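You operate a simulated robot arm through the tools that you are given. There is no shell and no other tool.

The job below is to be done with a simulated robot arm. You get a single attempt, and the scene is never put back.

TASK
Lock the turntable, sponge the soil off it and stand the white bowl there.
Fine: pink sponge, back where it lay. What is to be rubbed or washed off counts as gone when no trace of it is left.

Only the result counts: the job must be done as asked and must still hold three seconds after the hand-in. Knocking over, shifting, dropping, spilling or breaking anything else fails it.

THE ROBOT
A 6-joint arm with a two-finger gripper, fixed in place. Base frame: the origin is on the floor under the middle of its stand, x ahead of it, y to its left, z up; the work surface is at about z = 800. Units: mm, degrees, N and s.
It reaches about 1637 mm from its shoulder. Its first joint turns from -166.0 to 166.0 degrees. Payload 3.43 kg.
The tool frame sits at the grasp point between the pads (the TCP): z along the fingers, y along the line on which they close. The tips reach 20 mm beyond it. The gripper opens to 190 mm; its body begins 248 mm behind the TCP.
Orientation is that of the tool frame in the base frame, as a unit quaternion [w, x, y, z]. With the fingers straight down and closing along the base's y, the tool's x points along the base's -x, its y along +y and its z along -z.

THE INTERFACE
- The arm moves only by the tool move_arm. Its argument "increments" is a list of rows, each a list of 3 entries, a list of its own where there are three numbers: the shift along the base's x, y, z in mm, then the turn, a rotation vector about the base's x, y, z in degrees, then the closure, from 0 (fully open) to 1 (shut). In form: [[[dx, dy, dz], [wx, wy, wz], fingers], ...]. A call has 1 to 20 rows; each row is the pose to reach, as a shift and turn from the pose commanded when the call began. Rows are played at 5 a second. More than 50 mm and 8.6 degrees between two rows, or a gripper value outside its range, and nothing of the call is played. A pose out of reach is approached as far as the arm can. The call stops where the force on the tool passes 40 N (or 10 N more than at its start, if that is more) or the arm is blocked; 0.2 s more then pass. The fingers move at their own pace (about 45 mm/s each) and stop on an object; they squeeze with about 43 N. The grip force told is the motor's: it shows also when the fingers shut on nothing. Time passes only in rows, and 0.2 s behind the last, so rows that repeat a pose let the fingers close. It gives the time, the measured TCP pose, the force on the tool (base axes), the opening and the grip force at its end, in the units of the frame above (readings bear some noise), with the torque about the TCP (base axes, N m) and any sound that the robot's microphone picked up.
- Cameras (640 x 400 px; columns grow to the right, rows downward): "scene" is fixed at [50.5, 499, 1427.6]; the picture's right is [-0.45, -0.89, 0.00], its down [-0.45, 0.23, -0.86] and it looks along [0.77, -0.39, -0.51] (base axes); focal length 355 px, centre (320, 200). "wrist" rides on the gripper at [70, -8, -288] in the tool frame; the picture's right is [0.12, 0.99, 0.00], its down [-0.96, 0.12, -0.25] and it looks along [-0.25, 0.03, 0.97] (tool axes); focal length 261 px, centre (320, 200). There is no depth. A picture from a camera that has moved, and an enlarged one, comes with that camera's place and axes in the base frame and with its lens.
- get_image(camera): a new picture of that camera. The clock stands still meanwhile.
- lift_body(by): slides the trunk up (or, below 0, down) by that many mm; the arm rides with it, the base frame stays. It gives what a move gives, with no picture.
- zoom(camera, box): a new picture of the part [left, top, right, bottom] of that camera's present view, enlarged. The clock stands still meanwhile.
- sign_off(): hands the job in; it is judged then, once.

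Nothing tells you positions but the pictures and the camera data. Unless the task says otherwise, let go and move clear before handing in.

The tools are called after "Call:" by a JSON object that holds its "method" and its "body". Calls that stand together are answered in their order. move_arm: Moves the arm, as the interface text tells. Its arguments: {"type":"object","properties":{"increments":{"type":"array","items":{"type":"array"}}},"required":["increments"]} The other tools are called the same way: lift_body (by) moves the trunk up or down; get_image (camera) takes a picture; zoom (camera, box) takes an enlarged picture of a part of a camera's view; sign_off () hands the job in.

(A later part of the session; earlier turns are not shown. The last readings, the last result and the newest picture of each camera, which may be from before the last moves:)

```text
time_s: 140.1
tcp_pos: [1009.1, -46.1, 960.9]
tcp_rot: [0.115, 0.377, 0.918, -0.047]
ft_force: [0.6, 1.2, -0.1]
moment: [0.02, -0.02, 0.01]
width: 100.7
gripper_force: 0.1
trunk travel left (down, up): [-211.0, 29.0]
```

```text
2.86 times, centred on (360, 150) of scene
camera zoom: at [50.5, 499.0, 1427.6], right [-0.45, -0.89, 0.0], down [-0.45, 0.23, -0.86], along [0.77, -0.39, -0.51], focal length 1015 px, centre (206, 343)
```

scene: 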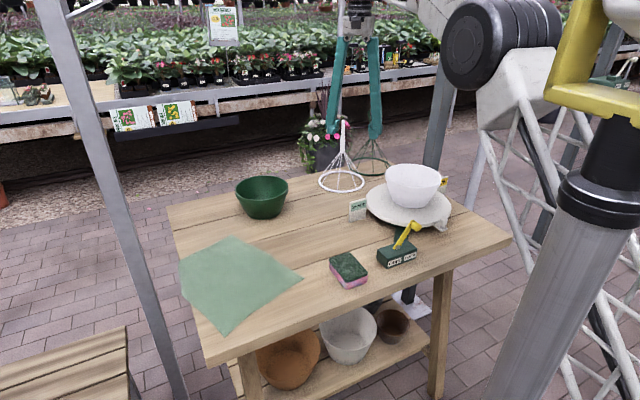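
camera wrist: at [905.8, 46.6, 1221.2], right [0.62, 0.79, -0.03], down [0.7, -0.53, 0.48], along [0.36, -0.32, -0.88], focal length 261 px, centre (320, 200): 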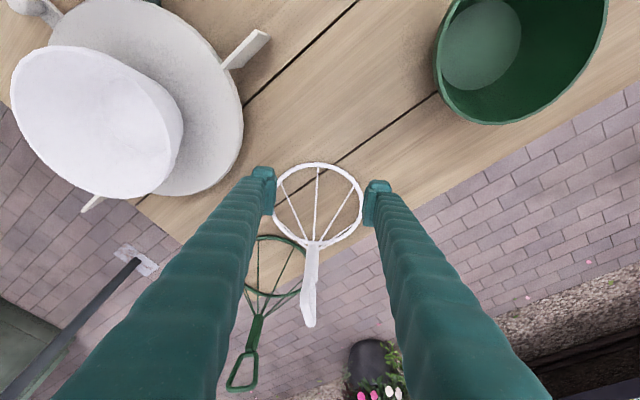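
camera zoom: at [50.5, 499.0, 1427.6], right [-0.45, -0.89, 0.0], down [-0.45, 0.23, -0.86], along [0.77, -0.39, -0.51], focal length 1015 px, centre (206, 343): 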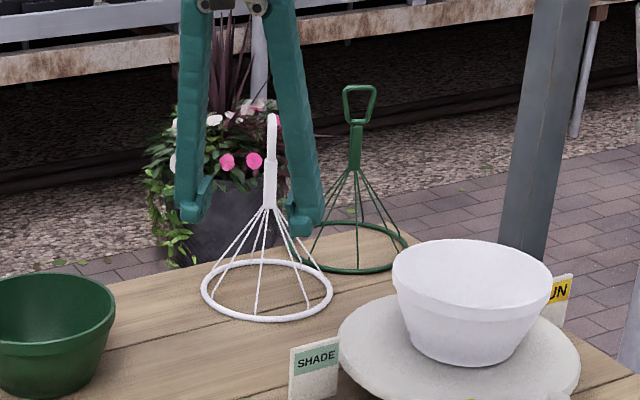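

The shaft lines up between the fingers. I'll move forward along the gap to the handle shaft.

Call:
{"method": "move_arm", "body": {"increments": [[[9, -9, -1], [0, 0, 0], 0.47], [[18, -18, -2], [0, 0, 0], 0.47], [[27, -27, -3], [0, 0, 0], 0.47], [[36, -36, -4], [0, 0, 0], 0.47], [[45, -45, -5], [0, 0, 0], 0.47], [[54, -54, -6], [0, 0, 0], 0.47], [[63, -63, -7], [0, 0, 0], 0.47], [[70, -70, -8], [0, 0, 0], 0.47], [[74, -73.5, -8], [0, 0, 0], 0.47], [[74, -73.5, -8], [0, 0, 0], 0.47]]}}

Call:
{"method": "get_image", "body": {"camera": "wrist"}}

Call:
{"method": "zoom", "body": {"camera": "scene", "box": [290, 80, 430, 220]}}

```text
time_s: 142.3
tcp_pos: [1083.3, -119.4, 950.2]
tcp_rot: [0.114, 0.378, 0.917, -0.049]
ft_force: [-0.6, 0.4, -0.7]
moment: [-0.01, -0.02, 0.0]
width: 101.0
gripper_force: 0.0
trunk travel left (down, up): [-211.0, 29.0]
```

```text
taken
camera wrist: at [980.1, -27.5, 1212.3], right [0.62, 0.79, -0.03], down [0.7, -0.53, 0.48], along [0.36, -0.32, -0.88], focal length 261 px, centre (320, 200)
```

wrist: 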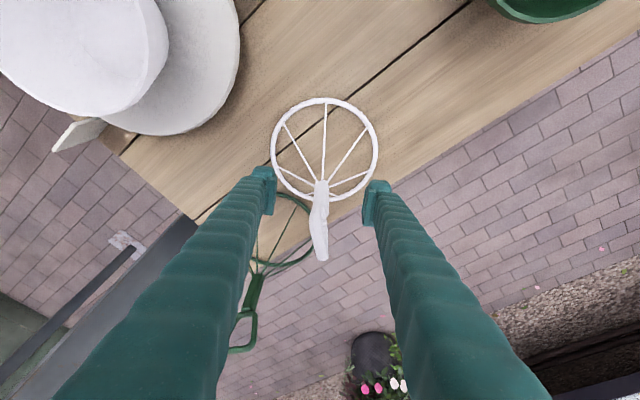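

```text
2.86 times, centred on (360, 150) of scene
camera zoom: at [50.5, 499.0, 1427.6], right [-0.45, -0.89, 0.0], down [-0.45, 0.23, -0.86], along [0.77, -0.39, -0.51], focal length 1015 px, centre (206, 343)
```

zoom: 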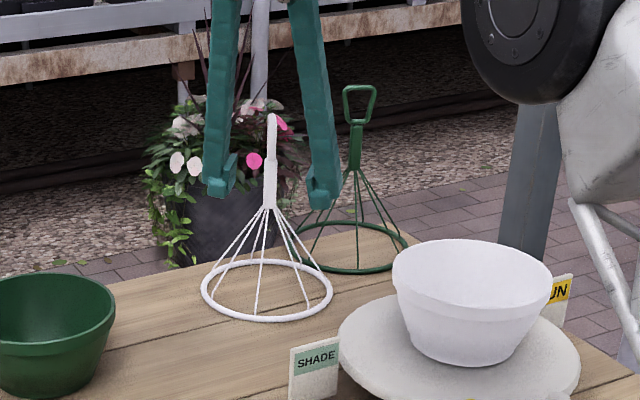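

The shaft is centred between the pads. I'll close on it.

Call:
{"method": "move_arm", "body": {"increments": [[[0, 0, 0], [0, 0, 0], 0.6], [[0, 0, 0], [0, 0, 0], 0.75], [[0, 0, 0], [0, 0, 0], 0.9], [[0, 0, 0], [0, 0, 0], 1], [[0, 0, 0], [0, 0, 0], 1], [[0, 0, 0], [0, 0, 0], 1], [[0, 0, 0], [0, 0, 0], 1], [[0, 0, 0], [0, 0, 0], 1]]}}

Call:
{"method": "zoom", "body": {"camera": "scene", "box": [290, 80, 430, 220]}}

Call:
{"method": "zoom", "body": {"camera": "wrist", "box": [220, 80, 420, 290]}}

```text
time_s: 144.1
tcp_pos: [1083.0, -120.8, 951.0]
tcp_rot: [0.115, 0.377, 0.918, -0.048]
ft_force: [1.0, -1.5, 1.5]
moment: [-0.09, 0.06, 0.09]
width: 17.7
gripper_force: 43.4
trunk travel left (down, up): [-211.0, 29.0]
```

```text
2.86 times, centred on (360, 150) of scene
camera zoom: at [50.5, 499.0, 1427.6], right [-0.45, -0.89, 0.0], down [-0.45, 0.23, -0.86], along [0.77, -0.39, -0.51], focal length 1015 px, centre (206, 343)
```

zoom: 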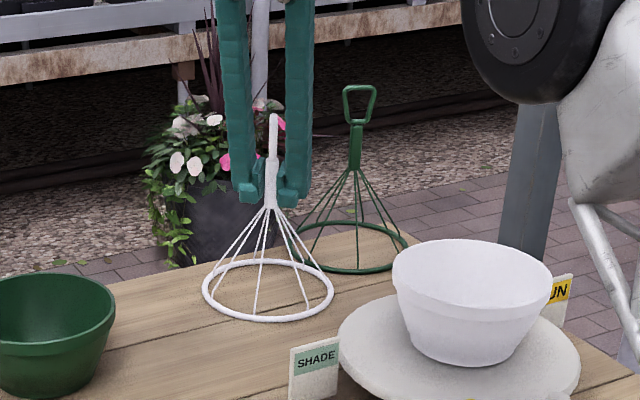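

```text
1.90 times, centred on (320, 185) of wrist
camera zoom: at [980.0, -27.4, 1212.5], right [0.62, 0.79, -0.03], down [0.7, -0.53, 0.48], along [0.36, -0.32, -0.88], focal length 496 px, centre (320, 229)
```

zoom: 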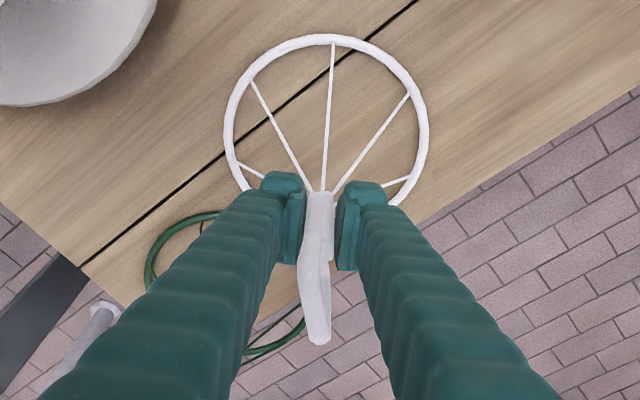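

Gripped. I'll lift it slightly, then carry it toward (1100, 0) while turning it 90° back to its original facing.

Call:
{"method": "move_arm", "body": {"increments": [[[0, 0, 8], [0, 0, 0], 1], [[0, 0, 16], [0, 0, 0], 1], [[0, 0, 24], [0, 0, 0], 1], [[1, 8, 24], [0, 0, 6], 1], [[2, 16, 24], [0, 0, 12], 1], [[3, 24, 24], [0, 0, 18], 1], [[5, 32, 24], [0, 0, 24], 1], [[6, 40, 24], [0, 0, 30], 1], [[7, 48, 24], [0, 0, 36], 1], [[8, 56, 24], [0, 0, 42], 1], [[9, 64, 24], [0, 0, 48], 1], [[10, 72, 24], [0, 0, 54], 1], [[12, 80, 24], [0, 0, 60], 1], [[13, 88, 24], [0, 0, 66], 1], [[14, 96, 24], [0, 0, 72], 1], [[15, 104, 24], [0, 0, 78], 1], [[16, 112, 24], [0, 0, 84], 1], [[17, 120, 24], [0, 0, 90], 1], [[17, 120, 24], [0, 0, 90], 1]]}}

Call:
{"method": "get_image", "body": {"camera": "scene"}}

Call:
{"method": "get_image", "body": {"camera": "wrist"}}

Call:
{"method": "zoom", "body": {"camera": "scene", "box": [270, 80, 410, 220]}}

```text
time_s: 148.1
tcp_pos: [1101.2, -0.1, 975.8]
tcp_rot: [0.115, -0.383, 0.915, 0.048]
ft_force: [-0.6, 0.5, 0.1]
moment: [0.01, 0.0, 0.02]
width: 14.7
gripper_force: 43.0
trunk travel left (down, up): [-211.0, 29.0]
```

```text
taken
```

scene: 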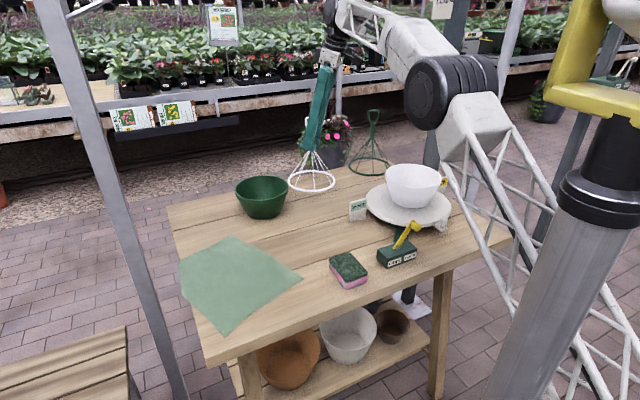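

```text
taken
camera wrist: at [1009.8, -104.5, 1236.9], right [-0.79, 0.62, -0.03], down [0.53, 0.7, 0.48], along [0.31, 0.36, -0.88], focal length 261 px, centre (320, 200)
```

wrist: 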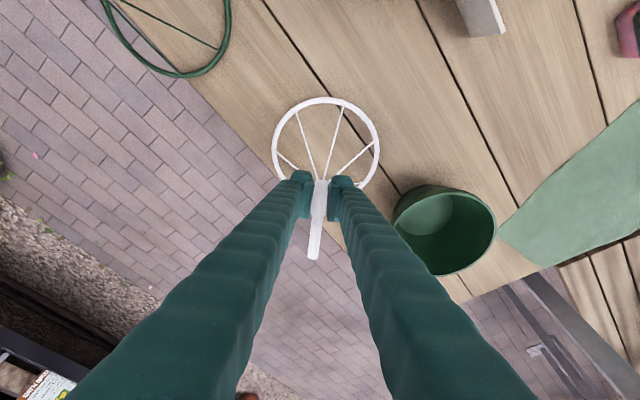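

```text
2.86 times, centred on (340, 150) of scene
camera zoom: at [50.5, 499.0, 1427.6], right [-0.45, -0.89, 0.0], down [-0.45, 0.23, -0.86], along [0.77, -0.39, -0.51], focal length 1015 px, centre (263, 343)
```

zoom: 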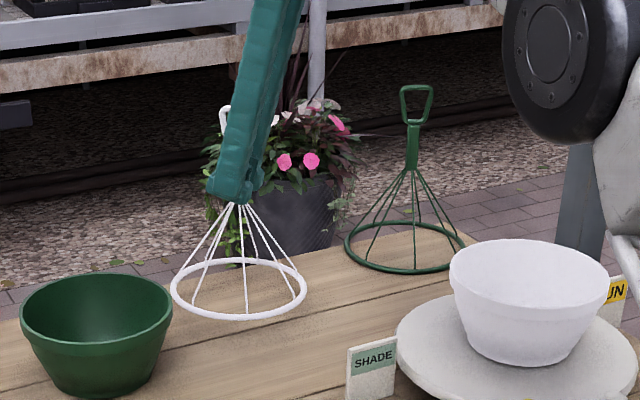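

Its ring now lines up with its original place in the picture. I'll lower it to the table.

Call:
{"method": "move_arm", "body": {"increments": [[[0, 0, -6], [0, 0, 0], 1], [[0, 0, -12], [0, 0, 0], 1], [[0, 0, -17], [0, 0, 0], 1], [[0, 0, -20], [0, 0, 0], 1], [[0, 0, -22], [0, 0, 0], 1], [[0, 0, -22], [0, 0, 0], 1]]}}

Call:
{"method": "zoom", "body": {"camera": "scene", "box": [270, 80, 410, 220]}}

```text
time_s: 149.5
tcp_pos: [1101.6, 0.4, 954.6]
tcp_rot: [0.115, -0.382, 0.916, 0.048]
ft_force: [0.8, -0.7, -0.2]
moment: [0.03, -0.02, 0.0]
width: 14.6
gripper_force: 42.9
trunk travel left (down, up): [-211.0, 29.0]
```

```text
2.86 times, centred on (340, 150) of scene
camera zoom: at [50.5, 499.0, 1427.6], right [-0.45, -0.89, 0.0], down [-0.45, 0.23, -0.86], along [0.77, -0.39, -0.51], focal length 1015 px, centre (263, 343)
```

zoom: 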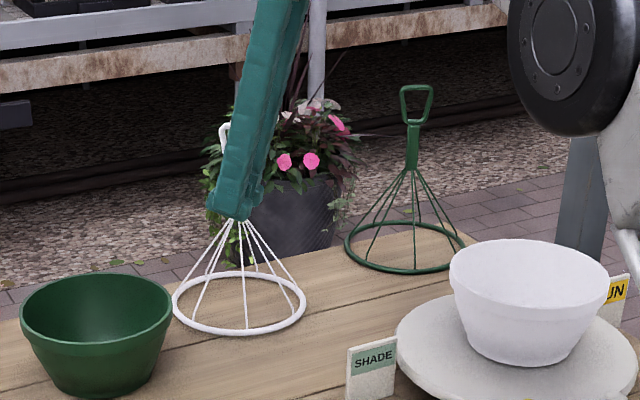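

Call:
{"method": "move_arm", "body": {"increments": [[[0, 0, -1.5], [0, 0, 0], 1], [[0, 0, -3], [0, 0, 0], 1], [[0, 0, -3], [0, 0, 0], 1]]}}

```text
time_s: 150.3
tcp_pos: [1100.5, 1.4, 952.7]
tcp_rot: [0.115, -0.382, 0.916, 0.048]
ft_force: [-2.4, 2.1, 5.6]
moment: [-0.13, 0.04, -0.06]
width: 14.3
gripper_force: 42.8
trunk travel left (down, up): [-211.0, 29.0]
```

It's standing on the table. I'll open and back the fingers out horizontally.

Call:
{"method": "move_arm", "body": {"increments": [[[0, 0, 0.5], [0, 0, 0], 0.9], [[0, 0, 0.5], [0, 0, 0], 0.8], [[0, 0, 0.5], [0, 0, 0], 0.65], [[0, 0, 0.5], [0, 0, 0], 0.5], [[0, 0, 0.5], [0, 0, 0], 0.47], [[0, 0, 0.5], [0, 0, 0], 0.47], [[-9, -9, 2], [0, 0, 0], 0.47], [[-20, -20, 4], [0, 0, 0], 0.47], [[-32, -32, 6], [0, 0, 0], 0.47], [[-44, -44, 8], [0, 0, 0], 0.47], [[-56, -56, 12], [0, 0, 0], 0.47], [[-68, -68, 18], [0, 0, 0], 0.47], [[-80, -80, 26], [0, 0, 0], 0.47], [[-92, -92, 36], [0, 0, 0], 0.47], [[-104, -104, 46], [0, 0, 0], 0.47]]}}

Call:
{"method": "zoom", "body": {"camera": "scene", "box": [270, 80, 410, 220]}}

Call:
{"method": "get_image", "body": {"camera": "wrist"}}

```text
time_s: 153.5
tcp_pos: [997.6, -104.8, 998.3]
tcp_rot: [0.114, -0.382, 0.916, 0.048]
ft_force: [-0.1, 0.8, 0.2]
moment: [-0.02, 0.03, 0.01]
width: 100.8
gripper_force: 0.0
trunk travel left (down, up): [-211.0, 29.0]
```

```text
2.86 times, centred on (340, 150) of scene
camera zoom: at [50.5, 499.0, 1427.6], right [-0.45, -0.89, 0.0], down [-0.45, 0.23, -0.86], along [0.77, -0.39, -0.51], focal length 1015 px, centre (263, 343)
```

zoom: 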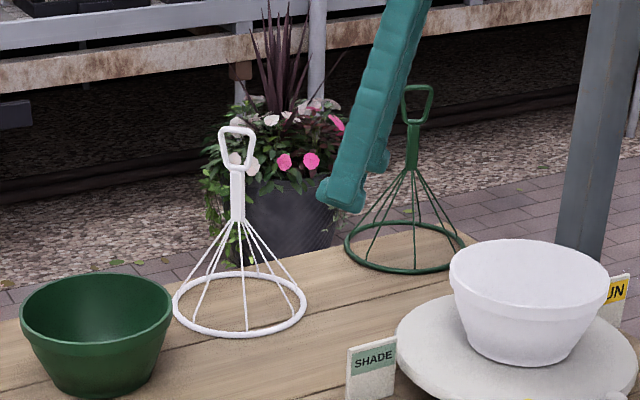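

```text
taken
camera wrist: at [906.9, -208.2, 1258.9], right [-0.79, 0.62, -0.03], down [0.53, 0.7, 0.48], along [0.31, 0.36, -0.88], focal length 261 px, centre (320, 200)
```

wrist: 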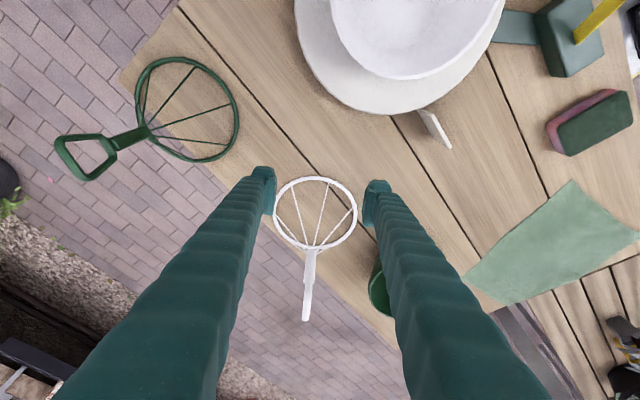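

The white cloche is back where it was, facing as before. Now the green cloche at about (1145, -293): I'll raise the trunk a bit more for reach, then turn the tool to face it.

Call:
{"method": "lift_body", "body": {"by": 25}}

Call:
{"method": "move_arm", "body": {"increments": [[[-4, -5, 0], [0, 0, -6], 0.47], [[-8, -10, 0], [0, 0, -12], 0.47], [[-12, -15, 0], [0, 0, -18], 0.47], [[-16, -20, 0], [0, 0, -24], 0.47], [[-20, -25, 0], [0, 0, -30], 0.47], [[-24, -30, 0], [0, 0, -36], 0.47], [[-28, -35, 0], [0, 0, -42], 0.47], [[-32, -40, 0], [0, 0, -48], 0.47], [[-36, -45, 0], [0, 0, -54], 0.47], [[-40, -50, 0], [0, 0, -59.4], 0.47], [[-40, -50, 0], [0, 0, -59.4], 0.47]]}}

Call:
{"method": "get_image", "body": {"camera": "wrist"}}

Call:
{"method": "get_image", "body": {"camera": "scene"}}

```text
time_s: 154.2
tcp_pos: [997.8, -103.9, 1022.0]
tcp_rot: [0.115, -0.381, 0.916, 0.048]
ft_force: [0.5, -0.1, -0.2]
moment: [0.01, -0.02, 0.01]
width: 101.0
gripper_force: 0.1
trunk travel left (down, up): [-236.0, 4.0]
```

```text
time_s: 156.6
tcp_pos: [957.6, -153.7, 1024.1]
tcp_rot: [0.124, 0.123, 0.985, -0.016]
ft_force: [-0.3, 0.1, -0.1]
moment: [0.0, 0.0, 0.0]
width: 101.0
gripper_force: 0.0
trunk travel left (down, up): [-236.0, 4.0]
```

```text
taken
camera wrist: at [822.4, -127.1, 1284.9], right [0.13, 0.99, -0.03], down [0.87, -0.1, 0.48], along [0.47, -0.09, -0.88], focal length 261 px, centre (320, 200)
```

wrist: 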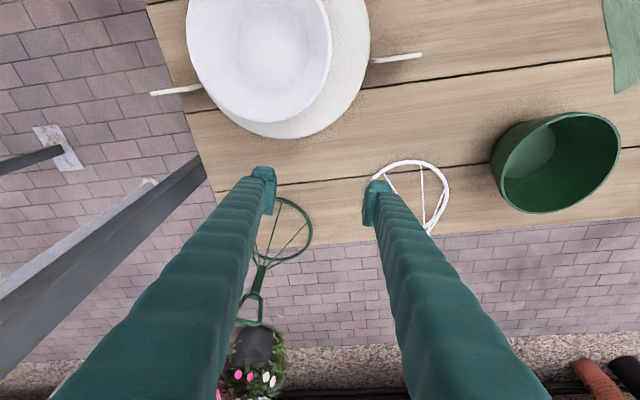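

```text
taken
```

scene: 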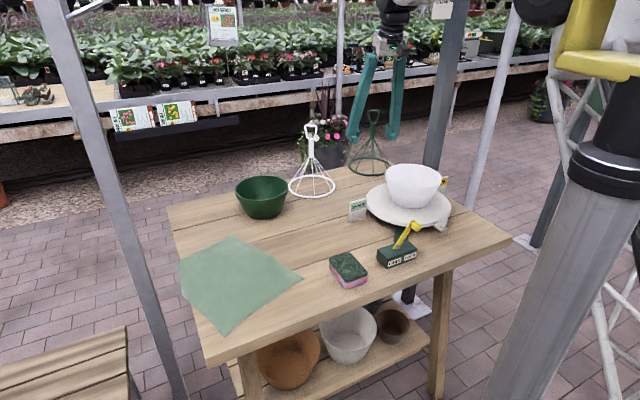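

Call:
{"method": "move_arm", "body": {"increments": [[[8, -11, -4], [-0.25, -0.97, 0], 0.47], [[16, -22, -8], [-0.5, -1.94, 0], 0.47], [[24, -33, -12], [-0.75, -2.9, 0], 0.47], [[32, -44, -18], [-1, -3.9, 0], 0.47], [[40, -55, -24], [-1.25, -4.85, 0], 0.47], [[48, -66, -30], [-1.5, -5.8, 0], 0.47], [[56, -77, -38], [-1.75, -6.8, 0], 0.47], [[64, -88, -46], [-2, -7.8, 0], 0.47], [[72, -99, -54], [-2.25, -8.7, 0], 0.47], [[80, -108, -62], [-2.5, -9.7, 0], 0.47], [[80, -108, -62], [-2.5, -9.7, 0], 0.47]]}}

Call:
{"method": "get_image", "body": {"camera": "wrist"}}

Call:
{"method": "zoom", "body": {"camera": "scene", "box": [300, 80, 440, 220]}}

```text
time_s: 159.0
tcp_pos: [1036.0, -262.4, 960.7]
tcp_rot: [0.209, 0.12, 0.97, -0.026]
ft_force: [-0.7, 0.7, 0.1]
moment: [0.03, 0.0, 0.0]
width: 100.7
gripper_force: 0.1
trunk travel left (down, up): [-236.0, 4.0]
```

```text
taken
camera wrist: at [858.6, -225.5, 1193.5], right [0.14, 0.99, -0.05], down [0.78, -0.08, 0.62], along [0.61, -0.12, -0.78], focal length 261 px, centre (320, 200)
```

wrist: 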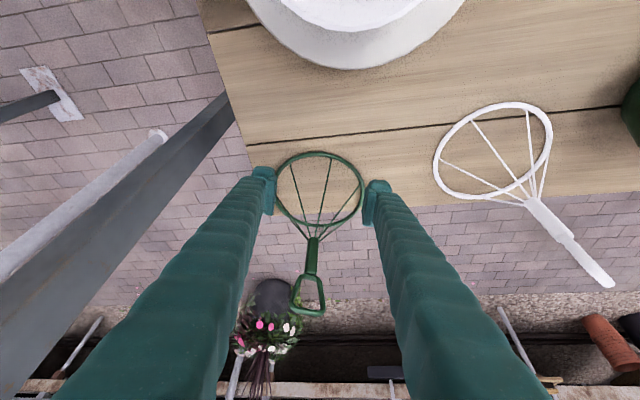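

```text
2.86 times, centred on (370, 150) of scene
camera zoom: at [50.5, 499.0, 1427.6], right [-0.45, -0.89, 0.0], down [-0.45, 0.23, -0.86], along [0.77, -0.39, -0.51], focal length 1015 px, centre (177, 343)
```

zoom: 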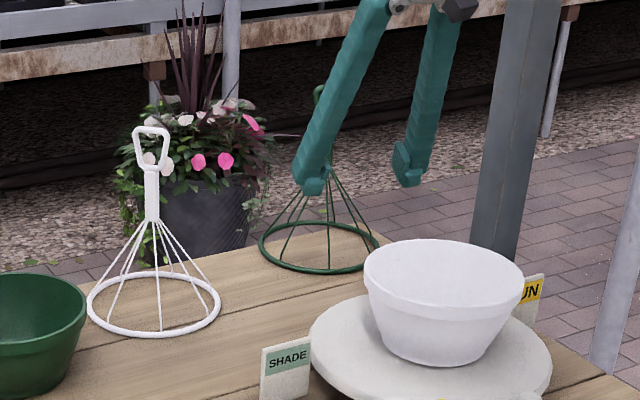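

A clear view: the green cloche's shaft is straight ahead at about (1146, -287). I'll move the fingers forward around it and close.

Call:
{"method": "move_arm", "body": {"increments": [[[11, -2.5, -1], [0, 0, 0], 0.47], [[22, -5, -2], [0, 0, 0], 0.47], [[33, -7.5, -3], [0, 0, 0], 0.47], [[44, -10, -4], [0, 0, 0], 0.47], [[55, -12.5, -5], [0, 0, 0], 0.47], [[66, -15, -6], [0, 0, 0], 0.47], [[77, -17.5, -7], [0, 0, 0], 0.47], [[88, -20, -8], [0, 0, 0], 0.47], [[99, -22.5, -9], [0, 0, 0], 0.47], [[109, -24.5, -10], [0, 0, 0], 0.47], [[109, -24.5, -10], [0, 0, 0], 0.47]]}}

Call:
{"method": "get_image", "body": {"camera": "wrist"}}

Call:
{"method": "zoom", "body": {"camera": "scene", "box": [300, 80, 440, 220]}}

```text
time_s: 161.4
tcp_pos: [1146.0, -287.1, 951.4]
tcp_rot: [0.209, 0.119, 0.97, -0.027]
ft_force: [0.3, 0.7, 0.4]
moment: [-0.02, -0.04, 0.03]
width: 100.7
gripper_force: 0.1
trunk travel left (down, up): [-236.0, 4.0]
```

```text
taken
camera wrist: at [968.8, -249.1, 1184.1], right [0.14, 0.99, -0.05], down [0.78, -0.08, 0.62], along [0.61, -0.12, -0.78], focal length 261 px, centre (320, 200)
```

wrist: 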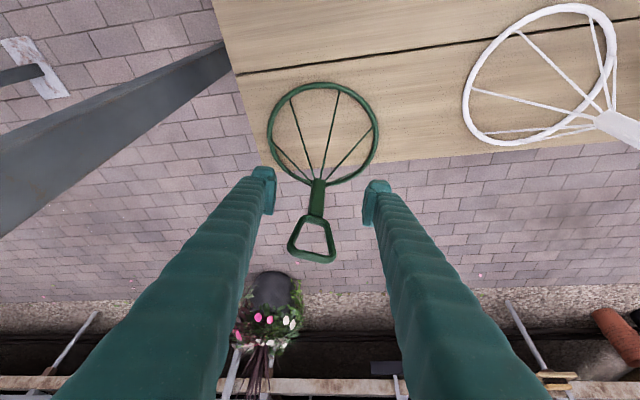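

```text
2.86 times, centred on (370, 150) of scene
camera zoom: at [50.5, 499.0, 1427.6], right [-0.45, -0.89, 0.0], down [-0.45, 0.23, -0.86], along [0.77, -0.39, -0.51], focal length 1015 px, centre (177, 343)
```

zoom: 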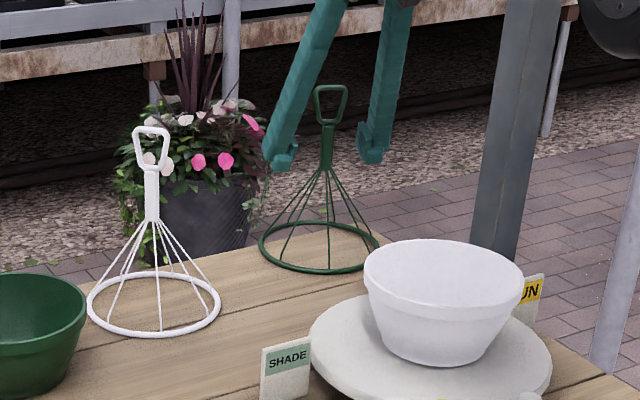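

Call:
{"method": "move_arm", "body": {"increments": [[[0, 0, 0], [0, 0, 0], 0.6], [[0, 0, 0], [0, 0, 0], 0.75], [[0, 0, 0], [0, 0, 0], 0.9], [[0, 0, 0], [0, 0, 0], 1], [[0, 0, 0], [0, 0, 0], 1], [[0, 0, 0], [0, 0, 0], 1], [[0, 0, 0], [0, 0, 0], 1], [[0, 0, 0], [0, 0, 0], 1]]}}

Call:
{"method": "zoom", "body": {"camera": "scene", "box": [300, 80, 440, 220]}}

Call:
{"method": "get_image", "body": {"camera": "wrist"}}

```text
time_s: 163.2
tcp_pos: [1147.6, -286.1, 951.3]
tcp_rot: [0.208, 0.119, 0.97, -0.026]
ft_force: [0.0, -0.1, -0.1]
moment: [0.01, 0.04, 0.0]
width: 21.8
gripper_force: 43.2
trunk travel left (down, up): [-236.0, 4.0]
```

```text
2.86 times, centred on (370, 150) of scene
camera zoom: at [50.5, 499.0, 1427.6], right [-0.45, -0.89, 0.0], down [-0.45, 0.23, -0.86], along [0.77, -0.39, -0.51], focal length 1015 px, centre (177, 343)
```

zoom: 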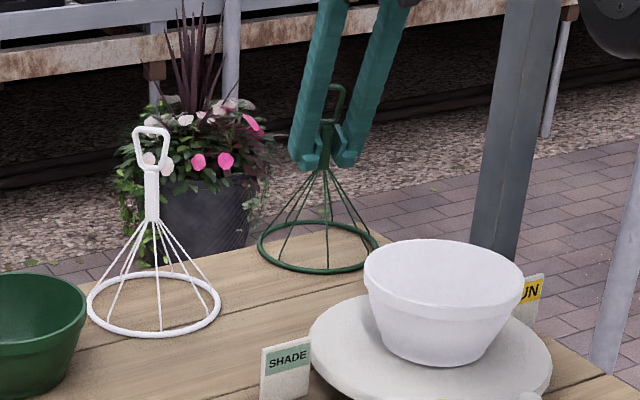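

```text
taken
camera wrist: at [968.7, -249.1, 1184.0], right [0.14, 0.99, -0.05], down [0.78, -0.08, 0.62], along [0.61, -0.12, -0.78], focal length 261 px, centre (320, 200)
```

wrist: 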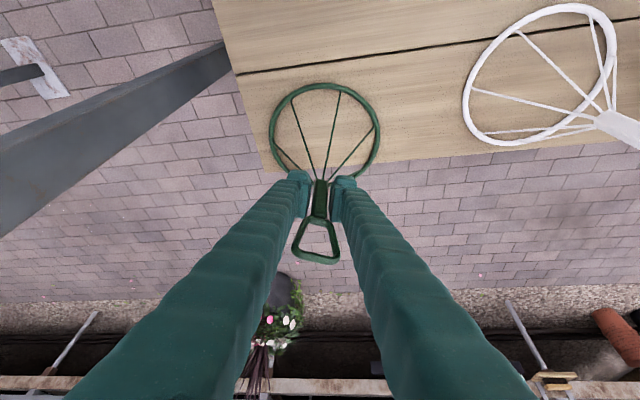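

Gripped. Comparing with the first picture, it needs to move by about (-53, +27). I'll lift, move, and hold above the spot.

Call:
{"method": "move_arm", "body": {"increments": [[[0, 0, 7], [0, 0, 0], 1], [[0, 0, 14], [0, 0, 0], 1], [[0, 0, 21], [0, 0, 0], 1], [[-9, 4.5, 21], [0, 0, 0], 1], [[-18, 9, 21], [0, 0, 0], 1], [[-27, 13.5, 21], [0, 0, 0], 1], [[-36, 18, 21], [0, 0, 0], 1], [[-45, 22.5, 21], [0, 0, 0], 1], [[-53.5, 27, 21], [0, 0, 0], 1], [[-53.5, 27, 14], [0, 0, 0], 1], [[-53.5, 27, 7], [0, 0, 0], 1], [[-53.5, 27, 3], [0, 0, 0], 1], [[-53.5, 27, 3], [0, 0, 0], 1]]}}

Call:
{"method": "zoom", "body": {"camera": "scene", "box": [300, 80, 440, 220]}}

```text
time_s: 166.0
tcp_pos: [1093.2, -259.2, 955.1]
tcp_rot: [0.209, 0.12, 0.97, -0.027]
ft_force: [0.1, 0.0, -0.9]
moment: [0.0, -0.02, 0.01]
width: 21.3
gripper_force: 43.1
trunk travel left (down, up): [-236.0, 4.0]
```

```text
2.86 times, centred on (370, 150) of scene
camera zoom: at [50.5, 499.0, 1427.6], right [-0.45, -0.89, 0.0], down [-0.45, 0.23, -0.86], along [0.77, -0.39, -0.51], focal length 1015 px, centre (177, 343)
```

zoom: 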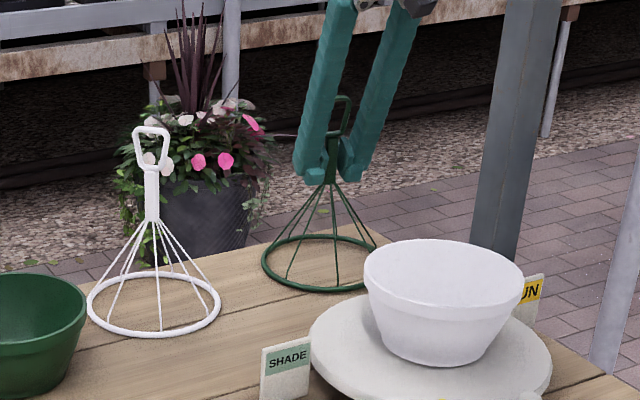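

It lines up with its original place. Lowering the last few millimetres and releasing, then backing out.

Call:
{"method": "move_arm", "body": {"increments": [[[0, 0, -2], [0, 0, 0], 1], [[0, 0, -4], [0, 0, 0], 1], [[0, 0, -4], [0, 0, 0], 1]]}}

```text
time_s: 166.8
tcp_pos: [1092.6, -261.1, 950.8]
tcp_rot: [0.21, 0.12, 0.97, -0.027]
ft_force: [0.5, -4.1, 8.7]
moment: [0.21, -0.04, -0.05]
width: 21.4
gripper_force: 43.0
trunk travel left (down, up): [-236.0, 4.0]
```

Call:
{"method": "move_arm", "body": {"increments": [[[0, 0, 0.7], [0, 0, 0], 1], [[0, 0, 0.7], [0, 0, 0], 0.88], [[0, 0, 0.7], [0, 0, 0], 0.75], [[0, 0, 0.7], [0, 0, 0], 0.6], [[0, 0, 0.7], [0, 0, 0], 0.47], [[0, 0, 0.7], [0, 0, 0], 0.47], [[0, 0, 0.7], [0, 0, 0], 0.47], [[-11, 2.5, 2], [0, 0, 0], 0.47], [[-22, 5, 4], [0, 0, 0], 0.47], [[-33, 7.5, 8], [0, 0, 0], 0.47], [[-44, 10, 14], [0, 0, 0], 0.47], [[-55, 12.5, 22], [0, 0, 0], 0.47], [[-66, 15, 32], [0, 0, 0], 0.47], [[-77, 17.5, 44], [0, 0, 0], 0.47], [[-88, 20, 56], [0, 0, 0], 0.47], [[-99, 22.5, 66], [0, 0, 0], 0.47], [[-110, 25, 76], [0, 0, 0], 0.47], [[-121, 30, 82], [0, 0, 0], 0.47]]}}

Call:
{"method": "get_image", "body": {"camera": "scene"}}

Call:
{"method": "zoom", "body": {"camera": "scene", "box": [300, 80, 440, 220]}}

```text
time_s: 170.6
tcp_pos: [971.5, -229.8, 1032.2]
tcp_rot: [0.209, 0.12, 0.97, -0.026]
ft_force: [-0.1, -0.6, 0.3]
moment: [0.0, 0.03, 0.0]
width: 100.6
gripper_force: 0.0
trunk travel left (down, up): [-236.0, 4.0]
```

```text
taken
```

scene: 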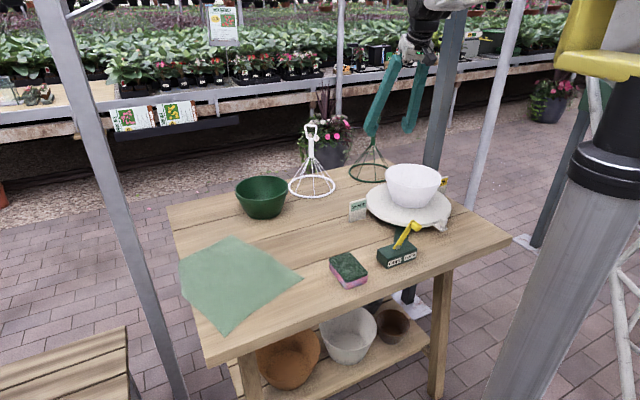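

```text
2.86 times, centred on (370, 150) of scene
camera zoom: at [50.5, 499.0, 1427.6], right [-0.45, -0.89, 0.0], down [-0.45, 0.23, -0.86], along [0.77, -0.39, -0.51], focal length 1015 px, centre (177, 343)
```

zoom: 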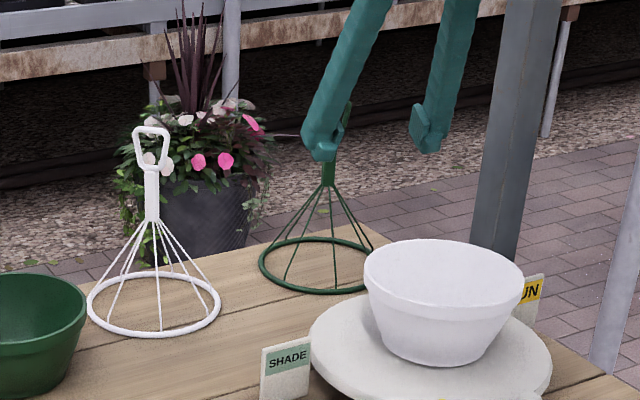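

Both cloches and the green bowl are back in place. What remains is the green mat, which was turned. I'll measure its corners.

Call:
{"method": "zoom", "body": {"camera": "scene", "box": [160, 220, 340, 350]}}

Call:
{"method": "get_image", "body": {"camera": "wrist"}}

```text
3.08 times, centred on (250, 285) of scene
camera zoom: at [50.5, 499.0, 1427.6], right [-0.45, -0.89, 0.0], down [-0.45, 0.23, -0.86], along [0.77, -0.39, -0.51], focal length 1094 px, centre (535, -62)
```

zoom: 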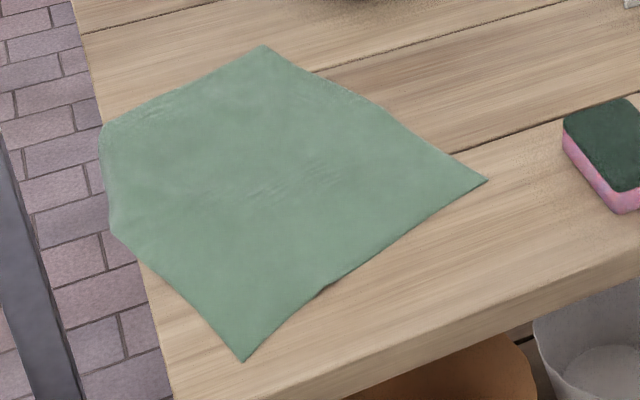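

```text
taken
camera wrist: at [794.2, -192.8, 1265.1], right [0.14, 0.99, -0.05], down [0.78, -0.08, 0.62], along [0.61, -0.12, -0.78], focal length 261 px, centre (320, 200)
```

wrist: 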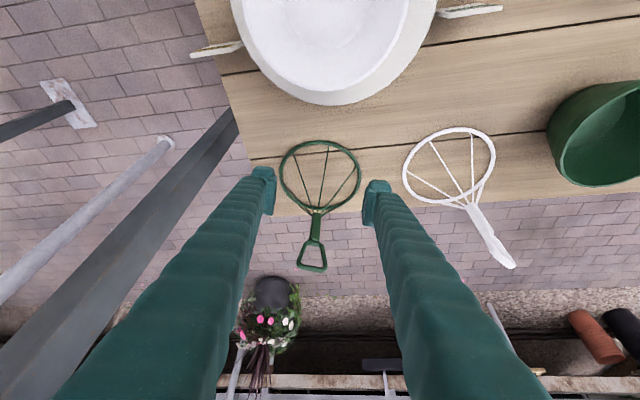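

I'll try to slide the mat back by pressing lightly with both fingertips and turning. It needs about -24° of rotation and -54 mm in y. First I'll straighten the tool and move at height over to that side.

Call:
{"method": "move_arm", "body": {"increments": [[[-10, 12, 2], [0.5, 2, 0], 0.47], [[-20, 24, 4], [1, 4, 0], 0.47], [[-30, 36, 6], [1.5, 6, 0], 0.47], [[-40, 48, 8], [2, 8, 0], 0.47], [[-50, 60, 8], [2.5, 10, 0], 0.47], [[-60, 72, 8], [3, 12, 0], 0.47], [[-70, 84, 8], [3.5, 14, 0], 0.47], [[-80, 96, 8], [4, 16, 0], 0.47], [[-90, 108, 8], [4.5, 18, 0], 0.47], [[-100, 120, 8], [5, 20, 0], 0.47], [[-110, 132, 8], [5.6, 22, 0], 0.47], [[-120, 144, 8], [6, 23.5, 0], 0.47], [[-120, 144, 8], [6, 23.5, 0], 0.47]]}}

Call:
{"method": "get_image", "body": {"camera": "scene"}}

```text
time_s: 173.4
tcp_pos: [853.1, -84.6, 1041.7]
tcp_rot: [0.0, 0.122, 0.993, 0.0]
ft_force: [-1.3, -0.7, 0.9]
moment: [0.02, 0.0, 0.01]
width: 100.8
gripper_force: 0.1
trunk travel left (down, up): [-236.0, 4.0]
```

```text
taken
```

scene: 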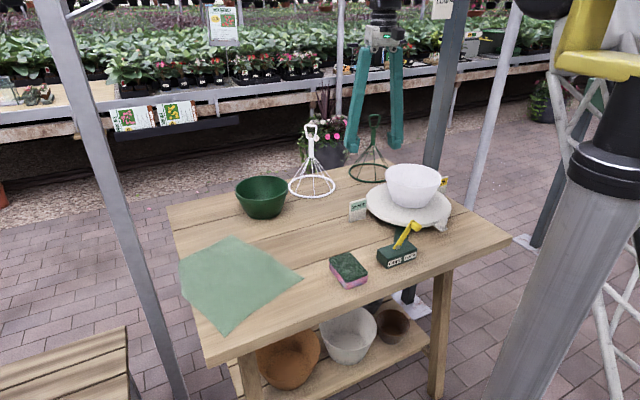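

Call:
{"method": "move_arm", "body": {"increments": [[[-4, 18, -3], [0, 0, 2.9], 0.42], [[-8, 36, -6], [0, 0, 5.8], 0.42], [[-12, 54, -9], [0, 0, 8.7], 0.42], [[-16, 72, -12], [0, 0, 11.6], 0.4], [[-20, 90, -15], [0, 0, 14.5], 0.38], [[-24, 108, -18], [0, 0, 17.4], 0.37], [[-28, 126, -21], [0, 0, 20.3], 0.37], [[-32, 144, -24], [0, 0, 23.2], 0.37], [[-36, 162, -27], [0, 0, 26.1], 0.37], [[-40, 180, -30], [0, 0, 29], 0.37], [[-44, 198, -33], [0, 0, 31.9], 0.37], [[-48, 216, -36], [0, 0, 34.8], 0.37], [[-52, 234, -40], [0, 0, 37.7], 0.37], [[-52, 234, -40], [0, 0, 37.7], 0.37]]}}

Call:
{"method": "get_image", "body": {"camera": "scene"}}

Call:
{"method": "get_image", "body": {"camera": "wrist"}}

```text
time_s: 176.6
tcp_pos: [804.1, 127.1, 978.4]
tcp_rot: [-0.012, -0.192, 0.981, 0.001]
ft_force: [0.1, 0.5, -0.8]
moment: [-0.04, 0.01, 0.01]
width: 119.8
gripper_force: 0.0
trunk travel left (down, up): [-236.0, 4.0]
stopped in row 14: the arm was blocked; the commanded pose is now the measured one
```

```text
taken
```

scene: 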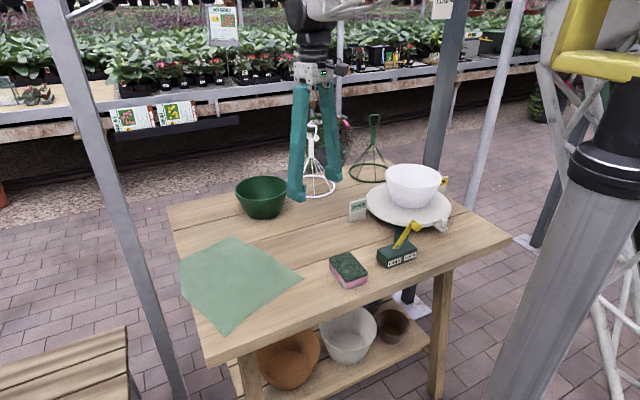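

```text
taken
camera wrist: at [751.7, 93.4, 1267.3], right [-0.48, 0.87, 0.01], down [0.85, 0.47, 0.22], along [0.19, 0.12, -0.97], focal length 261 px, centre (320, 200)
```

wrist: 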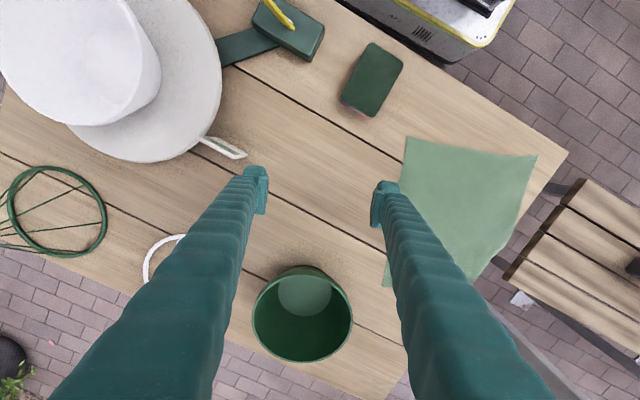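

The arm is blocked when it folds in this close, as before, but it stayed calm. Lowering the trunk opens the arm up for the same tool pose, so I'll lower it by 100 mm; the space under the fingers is clear.

Call:
{"method": "lift_body", "body": {"by": -100}}

Call:
{"method": "get_image", "body": {"camera": "scene"}}

```text
time_s: 177.9
tcp_pos: [806.3, 127.2, 879.0]
tcp_rot: [-0.012, -0.193, 0.981, 0.002]
ft_force: [0.0, -0.4, 0.0]
moment: [-0.01, 0.02, -0.02]
width: 119.8
gripper_force: 0.1
trunk travel left (down, up): [-136.0, 104.0]
```

```text
taken
```

scene: 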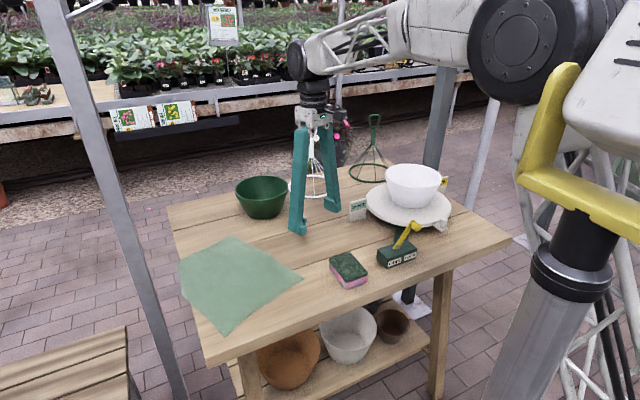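

Call:
{"method": "move_arm", "body": {"increments": [[[6, 12, 6], [-0.7, 1.6, 0], 0.37], [[10, 26, 12], [-1.4, 3.2, 0], 0.37], [[12, 42, 18], [-2.1, 4.8, 0], 0.37], [[12, 58, 22], [-2.8, 6.4, 0], 0.37], [[12, 74, 24], [-3.5, 8, 0], 0.37], [[10, 92, 24], [-4.2, 9.6, 0], 0.37], [[8, 110, 24], [-4.9, 11.2, 0], 0.37], [[6, 128, 24], [-5.6, 12.8, 0], 0.37], [[4, 146, 24], [-6.3, 14.4, 0], 0.37], [[2, 164, 24], [-6.8, 16, 0], 0.37], [[0, 182, 24], [-7.3, 17.1, 0], 0.37], [[0, 200, 24], [-7.3, 17.1, 0], 0.37], [[0, 200, 24], [-7.3, 17.1, 0], 0.37]]}}

Call:
{"method": "get_image", "body": {"camera": "scene"}}

Call:
{"method": "get_image", "body": {"camera": "wrist"}}

```text
time_s: 180.7
tcp_pos: [805.3, 330.2, 905.4]
tcp_rot: [-0.17, -0.19, 0.966, -0.032]
ft_force: [-0.5, -0.1, 0.4]
moment: [0.02, 0.03, 0.0]
width: 119.8
gripper_force: 0.0
trunk travel left (down, up): [-136.0, 104.0]
```

```text
taken
```

scene: 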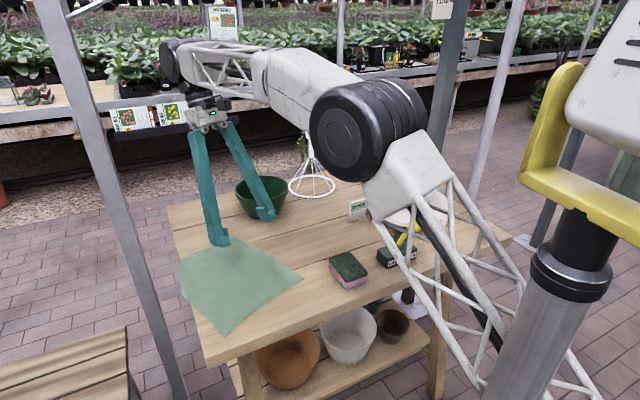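

```text
taken
camera wrist: at [839.9, 333.9, 1197.9], right [-0.48, 0.88, 0.04], down [0.87, 0.48, -0.1], along [-0.1, -0.01, -0.99], focal length 261 px, centre (320, 200)
```

wrist: 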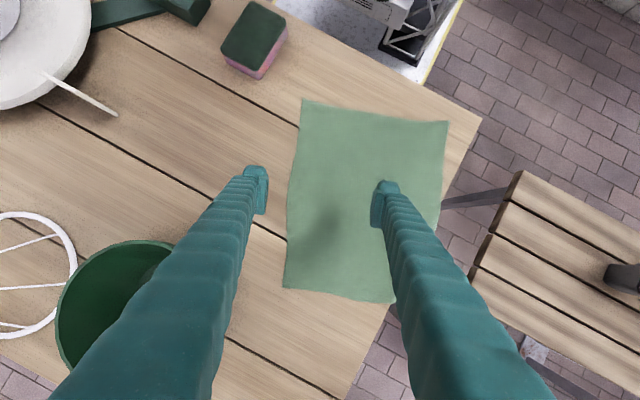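

Tracking is good here. The mat's centre is near (758, 398). I'll go above it and press down lightly.

Call:
{"method": "move_arm", "body": {"increments": [[[-8, 11, -8], [0, 0, 0], 0.37], [[-16, 23, -16], [0, 0, 0], 0.37], [[-24, 34, -26], [0, 0, 0], 0.37], [[-32, 46, -36], [0, 0, 0], 0.37], [[-40, 57, -46], [0, 0, 0], 0.37], [[-47, 68, -56], [0, 0, 0], 0.37], [[-47, 68, -66], [0, 0, 0], 0.37], [[-47, 68, -74], [0, 0, 0], 0.37], [[-47, 68, -80], [0, 0, 0], 0.37], [[-47, 68, -80], [0, 0, 0], 0.37]]}}

Call:
{"method": "zoom", "body": {"camera": "scene", "box": [150, 190, 340, 350]}}

```text
time_s: 182.9
tcp_pos: [758.7, 397.2, 823.5]
tcp_rot: [-0.17, -0.19, 0.967, -0.032]
ft_force: [-0.1, 0.8, -0.1]
moment: [0.0, 0.01, -0.01]
width: 119.7
gripper_force: 0.1
trunk travel left (down, up): [-136.0, 104.0]
```

```text
2.50 times, centred on (245, 270) of scene
camera zoom: at [50.5, 499.0, 1427.6], right [-0.45, -0.89, 0.0], down [-0.45, 0.23, -0.86], along [0.77, -0.39, -0.51], focal length 888 px, centre (508, 25)
```

zoom: 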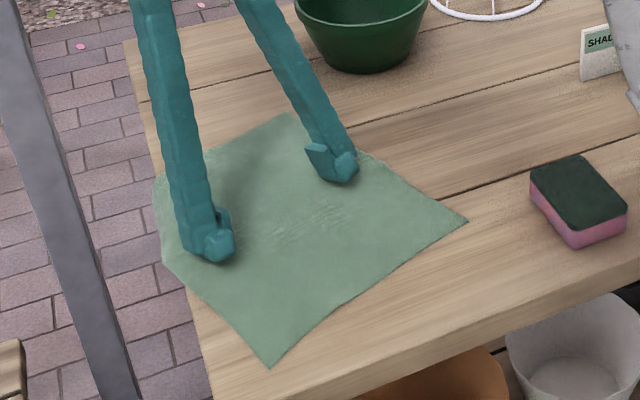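

Call:
{"method": "move_arm", "body": {"increments": [[[0, 0, -2], [0, 0, 0], 0.37], [[0, 0, -3.5], [0, 0, 0], 0.37], [[0, 0, -3.5], [0, 0, 0], 0.37]]}}

```text
time_s: 183.7
tcp_pos: [758.2, 398.9, 821.6]
tcp_rot: [-0.171, -0.19, 0.966, -0.031]
ft_force: [1.0, 1.6, 6.4]
moment: [-0.31, -0.26, 0.12]
width: 119.9
gripper_force: 0.3
trunk travel left (down, up): [-136.0, 104.0]
```

Light contact at 6 N. I'll press a little more and try a small turn and slide to see whether the mat follows.

Call:
{"method": "move_arm", "body": {"increments": [[[0, 0, -0.7], [0, 0, 0], 0.37], [[-0.5, -4, -0.7], [0, 0, -1.8], 0.37], [[-1, -8, -0.7], [0, 0, -3.6], 0.37], [[-1.5, -12, -0.7], [0, 0, -5.4], 0.37], [[-2, -16, -0.7], [0, 0, -7.2], 0.37], [[-2, -16, -0.7], [0, 0, -7.2], 0.37]]}}

Call:
{"method": "zoom", "body": {"camera": "scene", "box": [150, 190, 340, 350]}}

Call:
{"method": "get_image", "body": {"camera": "wrist"}}

```text
time_s: 185.1
tcp_pos: [755.8, 382.1, 820.9]
tcp_rot: [-0.172, -0.128, 0.977, -0.02]
ft_force: [1.4, 4.1, 18.9]
moment: [-0.9, -0.47, 0.26]
width: 119.8
gripper_force: 0.2
trunk travel left (down, up): [-136.0, 104.0]
```

```text
2.50 times, centred on (245, 270) of scene
camera zoom: at [50.5, 499.0, 1427.6], right [-0.45, -0.89, 0.0], down [-0.45, 0.23, -0.86], along [0.77, -0.39, -0.51], focal length 888 px, centre (508, 25)
```

zoom: 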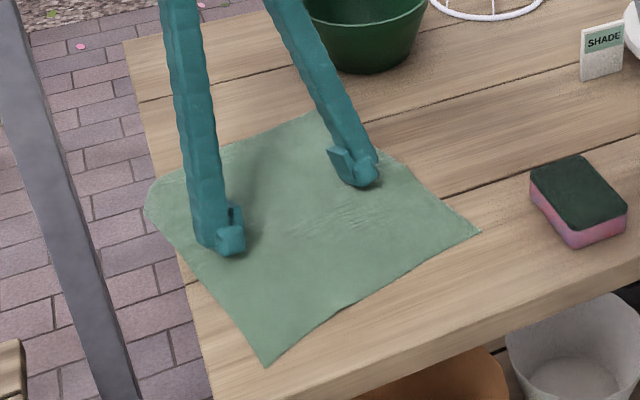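

```text
taken
camera wrist: at [789.4, 382.3, 1114.4], right [-0.37, 0.93, 0.04], down [0.93, 0.37, -0.09], along [-0.1, 0.01, -0.99], focal length 261 px, centre (320, 200)
```

wrist: 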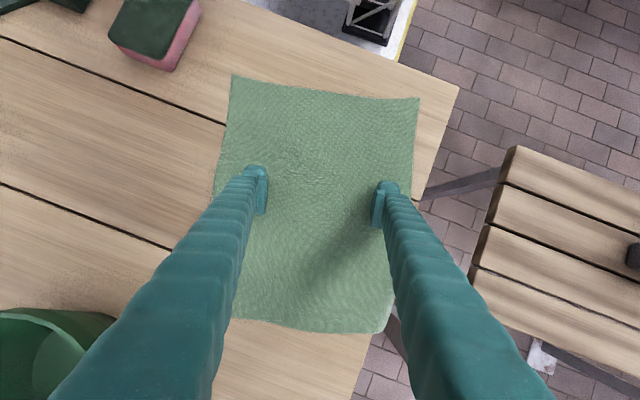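

The mat follows the fingertips as one piece. I'll continue the turn and slide.

Call:
{"method": "move_arm", "body": {"increments": [[[-0.6, -3.6, 0.3], [0, 0, -1.7], 0.37], [[-1.2, -7.3, 0.3], [0, 0, -3.4], 0.37], [[-1.8, -11, 0.3], [0, 0, -5.1], 0.37], [[-2.4, -14.6, 0.3], [0, 0, -6.8], 0.37], [[-3, -18.3, 0.3], [0, 0, -8.5], 0.37], [[-3.6, -22, 0.3], [0, 0, -10.2], 0.37], [[-3.6, -22, 0.3], [0, 0, -10.2], 0.37]]}}

Call:
{"method": "zoom", "body": {"camera": "scene", "box": [150, 190, 340, 350]}}

```text
time_s: 186.7
tcp_pos: [752.4, 358.8, 821.3]
tcp_rot: [-0.172, -0.042, 0.984, -0.006]
ft_force: [1.1, 4.6, 25.3]
moment: [-1.04, -0.38, 0.23]
width: 120.0
gripper_force: 0.3
trunk travel left (down, up): [-136.0, 104.0]
```

```text
2.50 times, centred on (245, 270) of scene
camera zoom: at [50.5, 499.0, 1427.6], right [-0.45, -0.89, 0.0], down [-0.45, 0.23, -0.86], along [0.77, -0.39, -0.51], focal length 888 px, centre (508, 25)
```

zoom: 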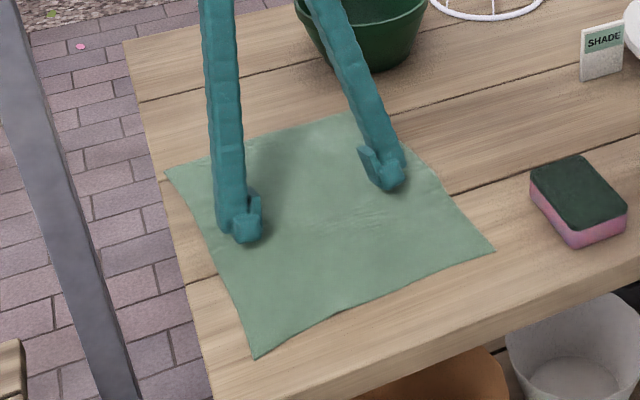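

Nearly there. One last part of the turn and slide, with a bit less pressure.

Call:
{"method": "move_arm", "body": {"increments": [[[0, 0, 0.8], [0, 0, 0], 0.37], [[-0.6, -3.6, 0.8], [0, 0, -1.7], 0.37], [[-1.2, -7.3, 0.8], [0, 0, -3.4], 0.37], [[-1.8, -11, 0.8], [0, 0, -5.1], 0.37], [[-2.4, -14.5, 0.8], [0, 0, -7.1], 0.37], [[-2.4, -14.5, 0.8], [0, 0, -7.1], 0.37]]}}

Call:
{"method": "zoom", "body": {"camera": "scene", "box": [150, 190, 340, 350]}}

Call:
{"method": "get_image", "body": {"camera": "wrist"}}

```text
time_s: 188.1
tcp_pos: [750.6, 344.2, 821.0]
tcp_rot: [-0.173, 0.02, 0.985, 0.005]
ft_force: [0.8, 2.6, 15.2]
moment: [-0.88, -0.17, 0.2]
width: 119.4
gripper_force: 0.1
trunk travel left (down, up): [-136.0, 104.0]
```

```text
2.50 times, centred on (245, 270) of scene
camera zoom: at [50.5, 499.0, 1427.6], right [-0.45, -0.89, 0.0], down [-0.45, 0.23, -0.86], along [0.77, -0.39, -0.51], focal length 888 px, centre (508, 25)
```

zoom: 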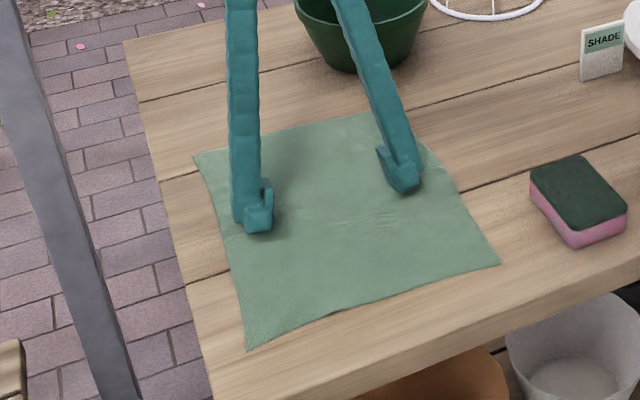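

```text
taken
camera wrist: at [782.6, 335.0, 1114.5], right [-0.07, 1.0, 0.04], down [0.99, 0.08, -0.09], along [-0.1, 0.04, -0.99], focal length 261 px, centre (320, 200)
```

wrist: 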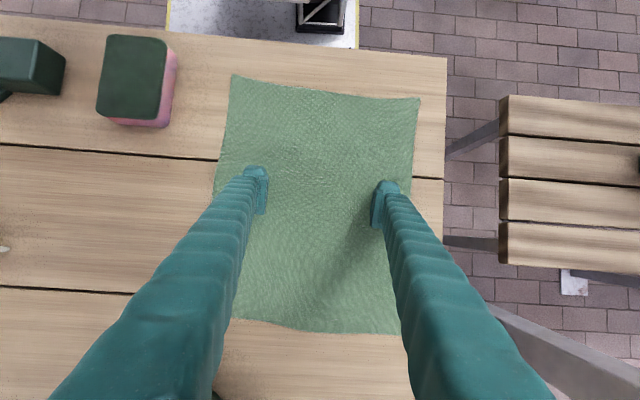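

The mat is back to within a few millimetres of where it lay. I'll lift the fingertips off gently and rise.

Call:
{"method": "move_arm", "body": {"increments": [[[0, 0, 3], [0, 0, 0], 0.37], [[0, 0, 8], [0, 0, 0], 0.37], [[0, 0, 16], [0, 0, 0], 0.37], [[4, 0, 26], [0, 0, 0], 0.37], [[8, 0, 38], [0, 0, 0], 0.37], [[14, 0, 50], [0, 0, 0], 0.37], [[20, 0, 62], [0, 0, 0], 0.37], [[26, 0, 74], [0, 0, 0], 0.37]]}}

Call:
{"method": "zoom", "body": {"camera": "scene", "box": [150, 190, 340, 350]}}

Call:
{"method": "get_image", "body": {"camera": "scene"}}

```text
time_s: 189.9
tcp_pos: [776.3, 343.6, 895.0]
tcp_rot: [-0.174, 0.019, 0.985, 0.006]
ft_force: [0.2, -0.5, -0.8]
moment: [-0.03, -0.01, -0.01]
width: 119.7
gripper_force: 0.1
trunk travel left (down, up): [-136.0, 104.0]
```

```text
2.50 times, centred on (245, 270) of scene
camera zoom: at [50.5, 499.0, 1427.6], right [-0.45, -0.89, 0.0], down [-0.45, 0.23, -0.86], along [0.77, -0.39, -0.51], focal length 888 px, centre (508, 25)
```

zoom: 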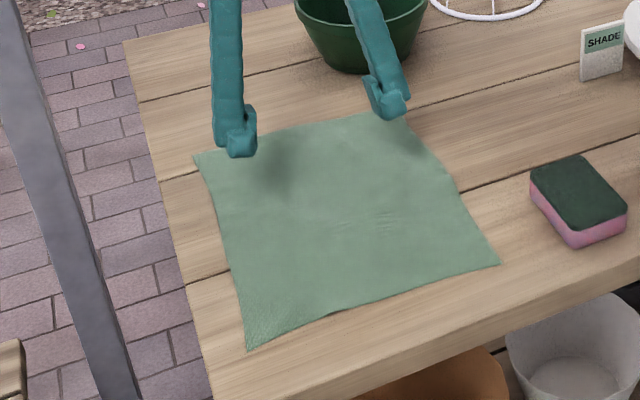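

```text
taken
```

scene: 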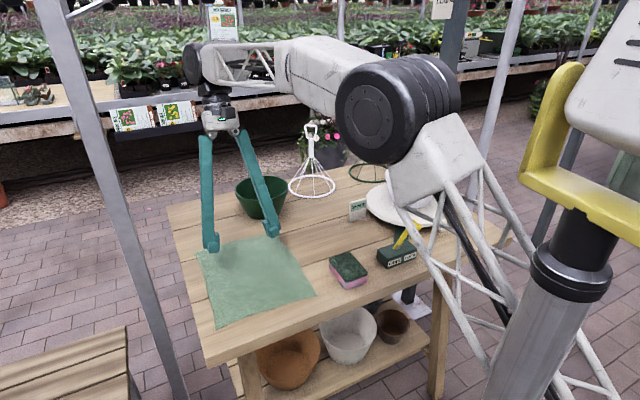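

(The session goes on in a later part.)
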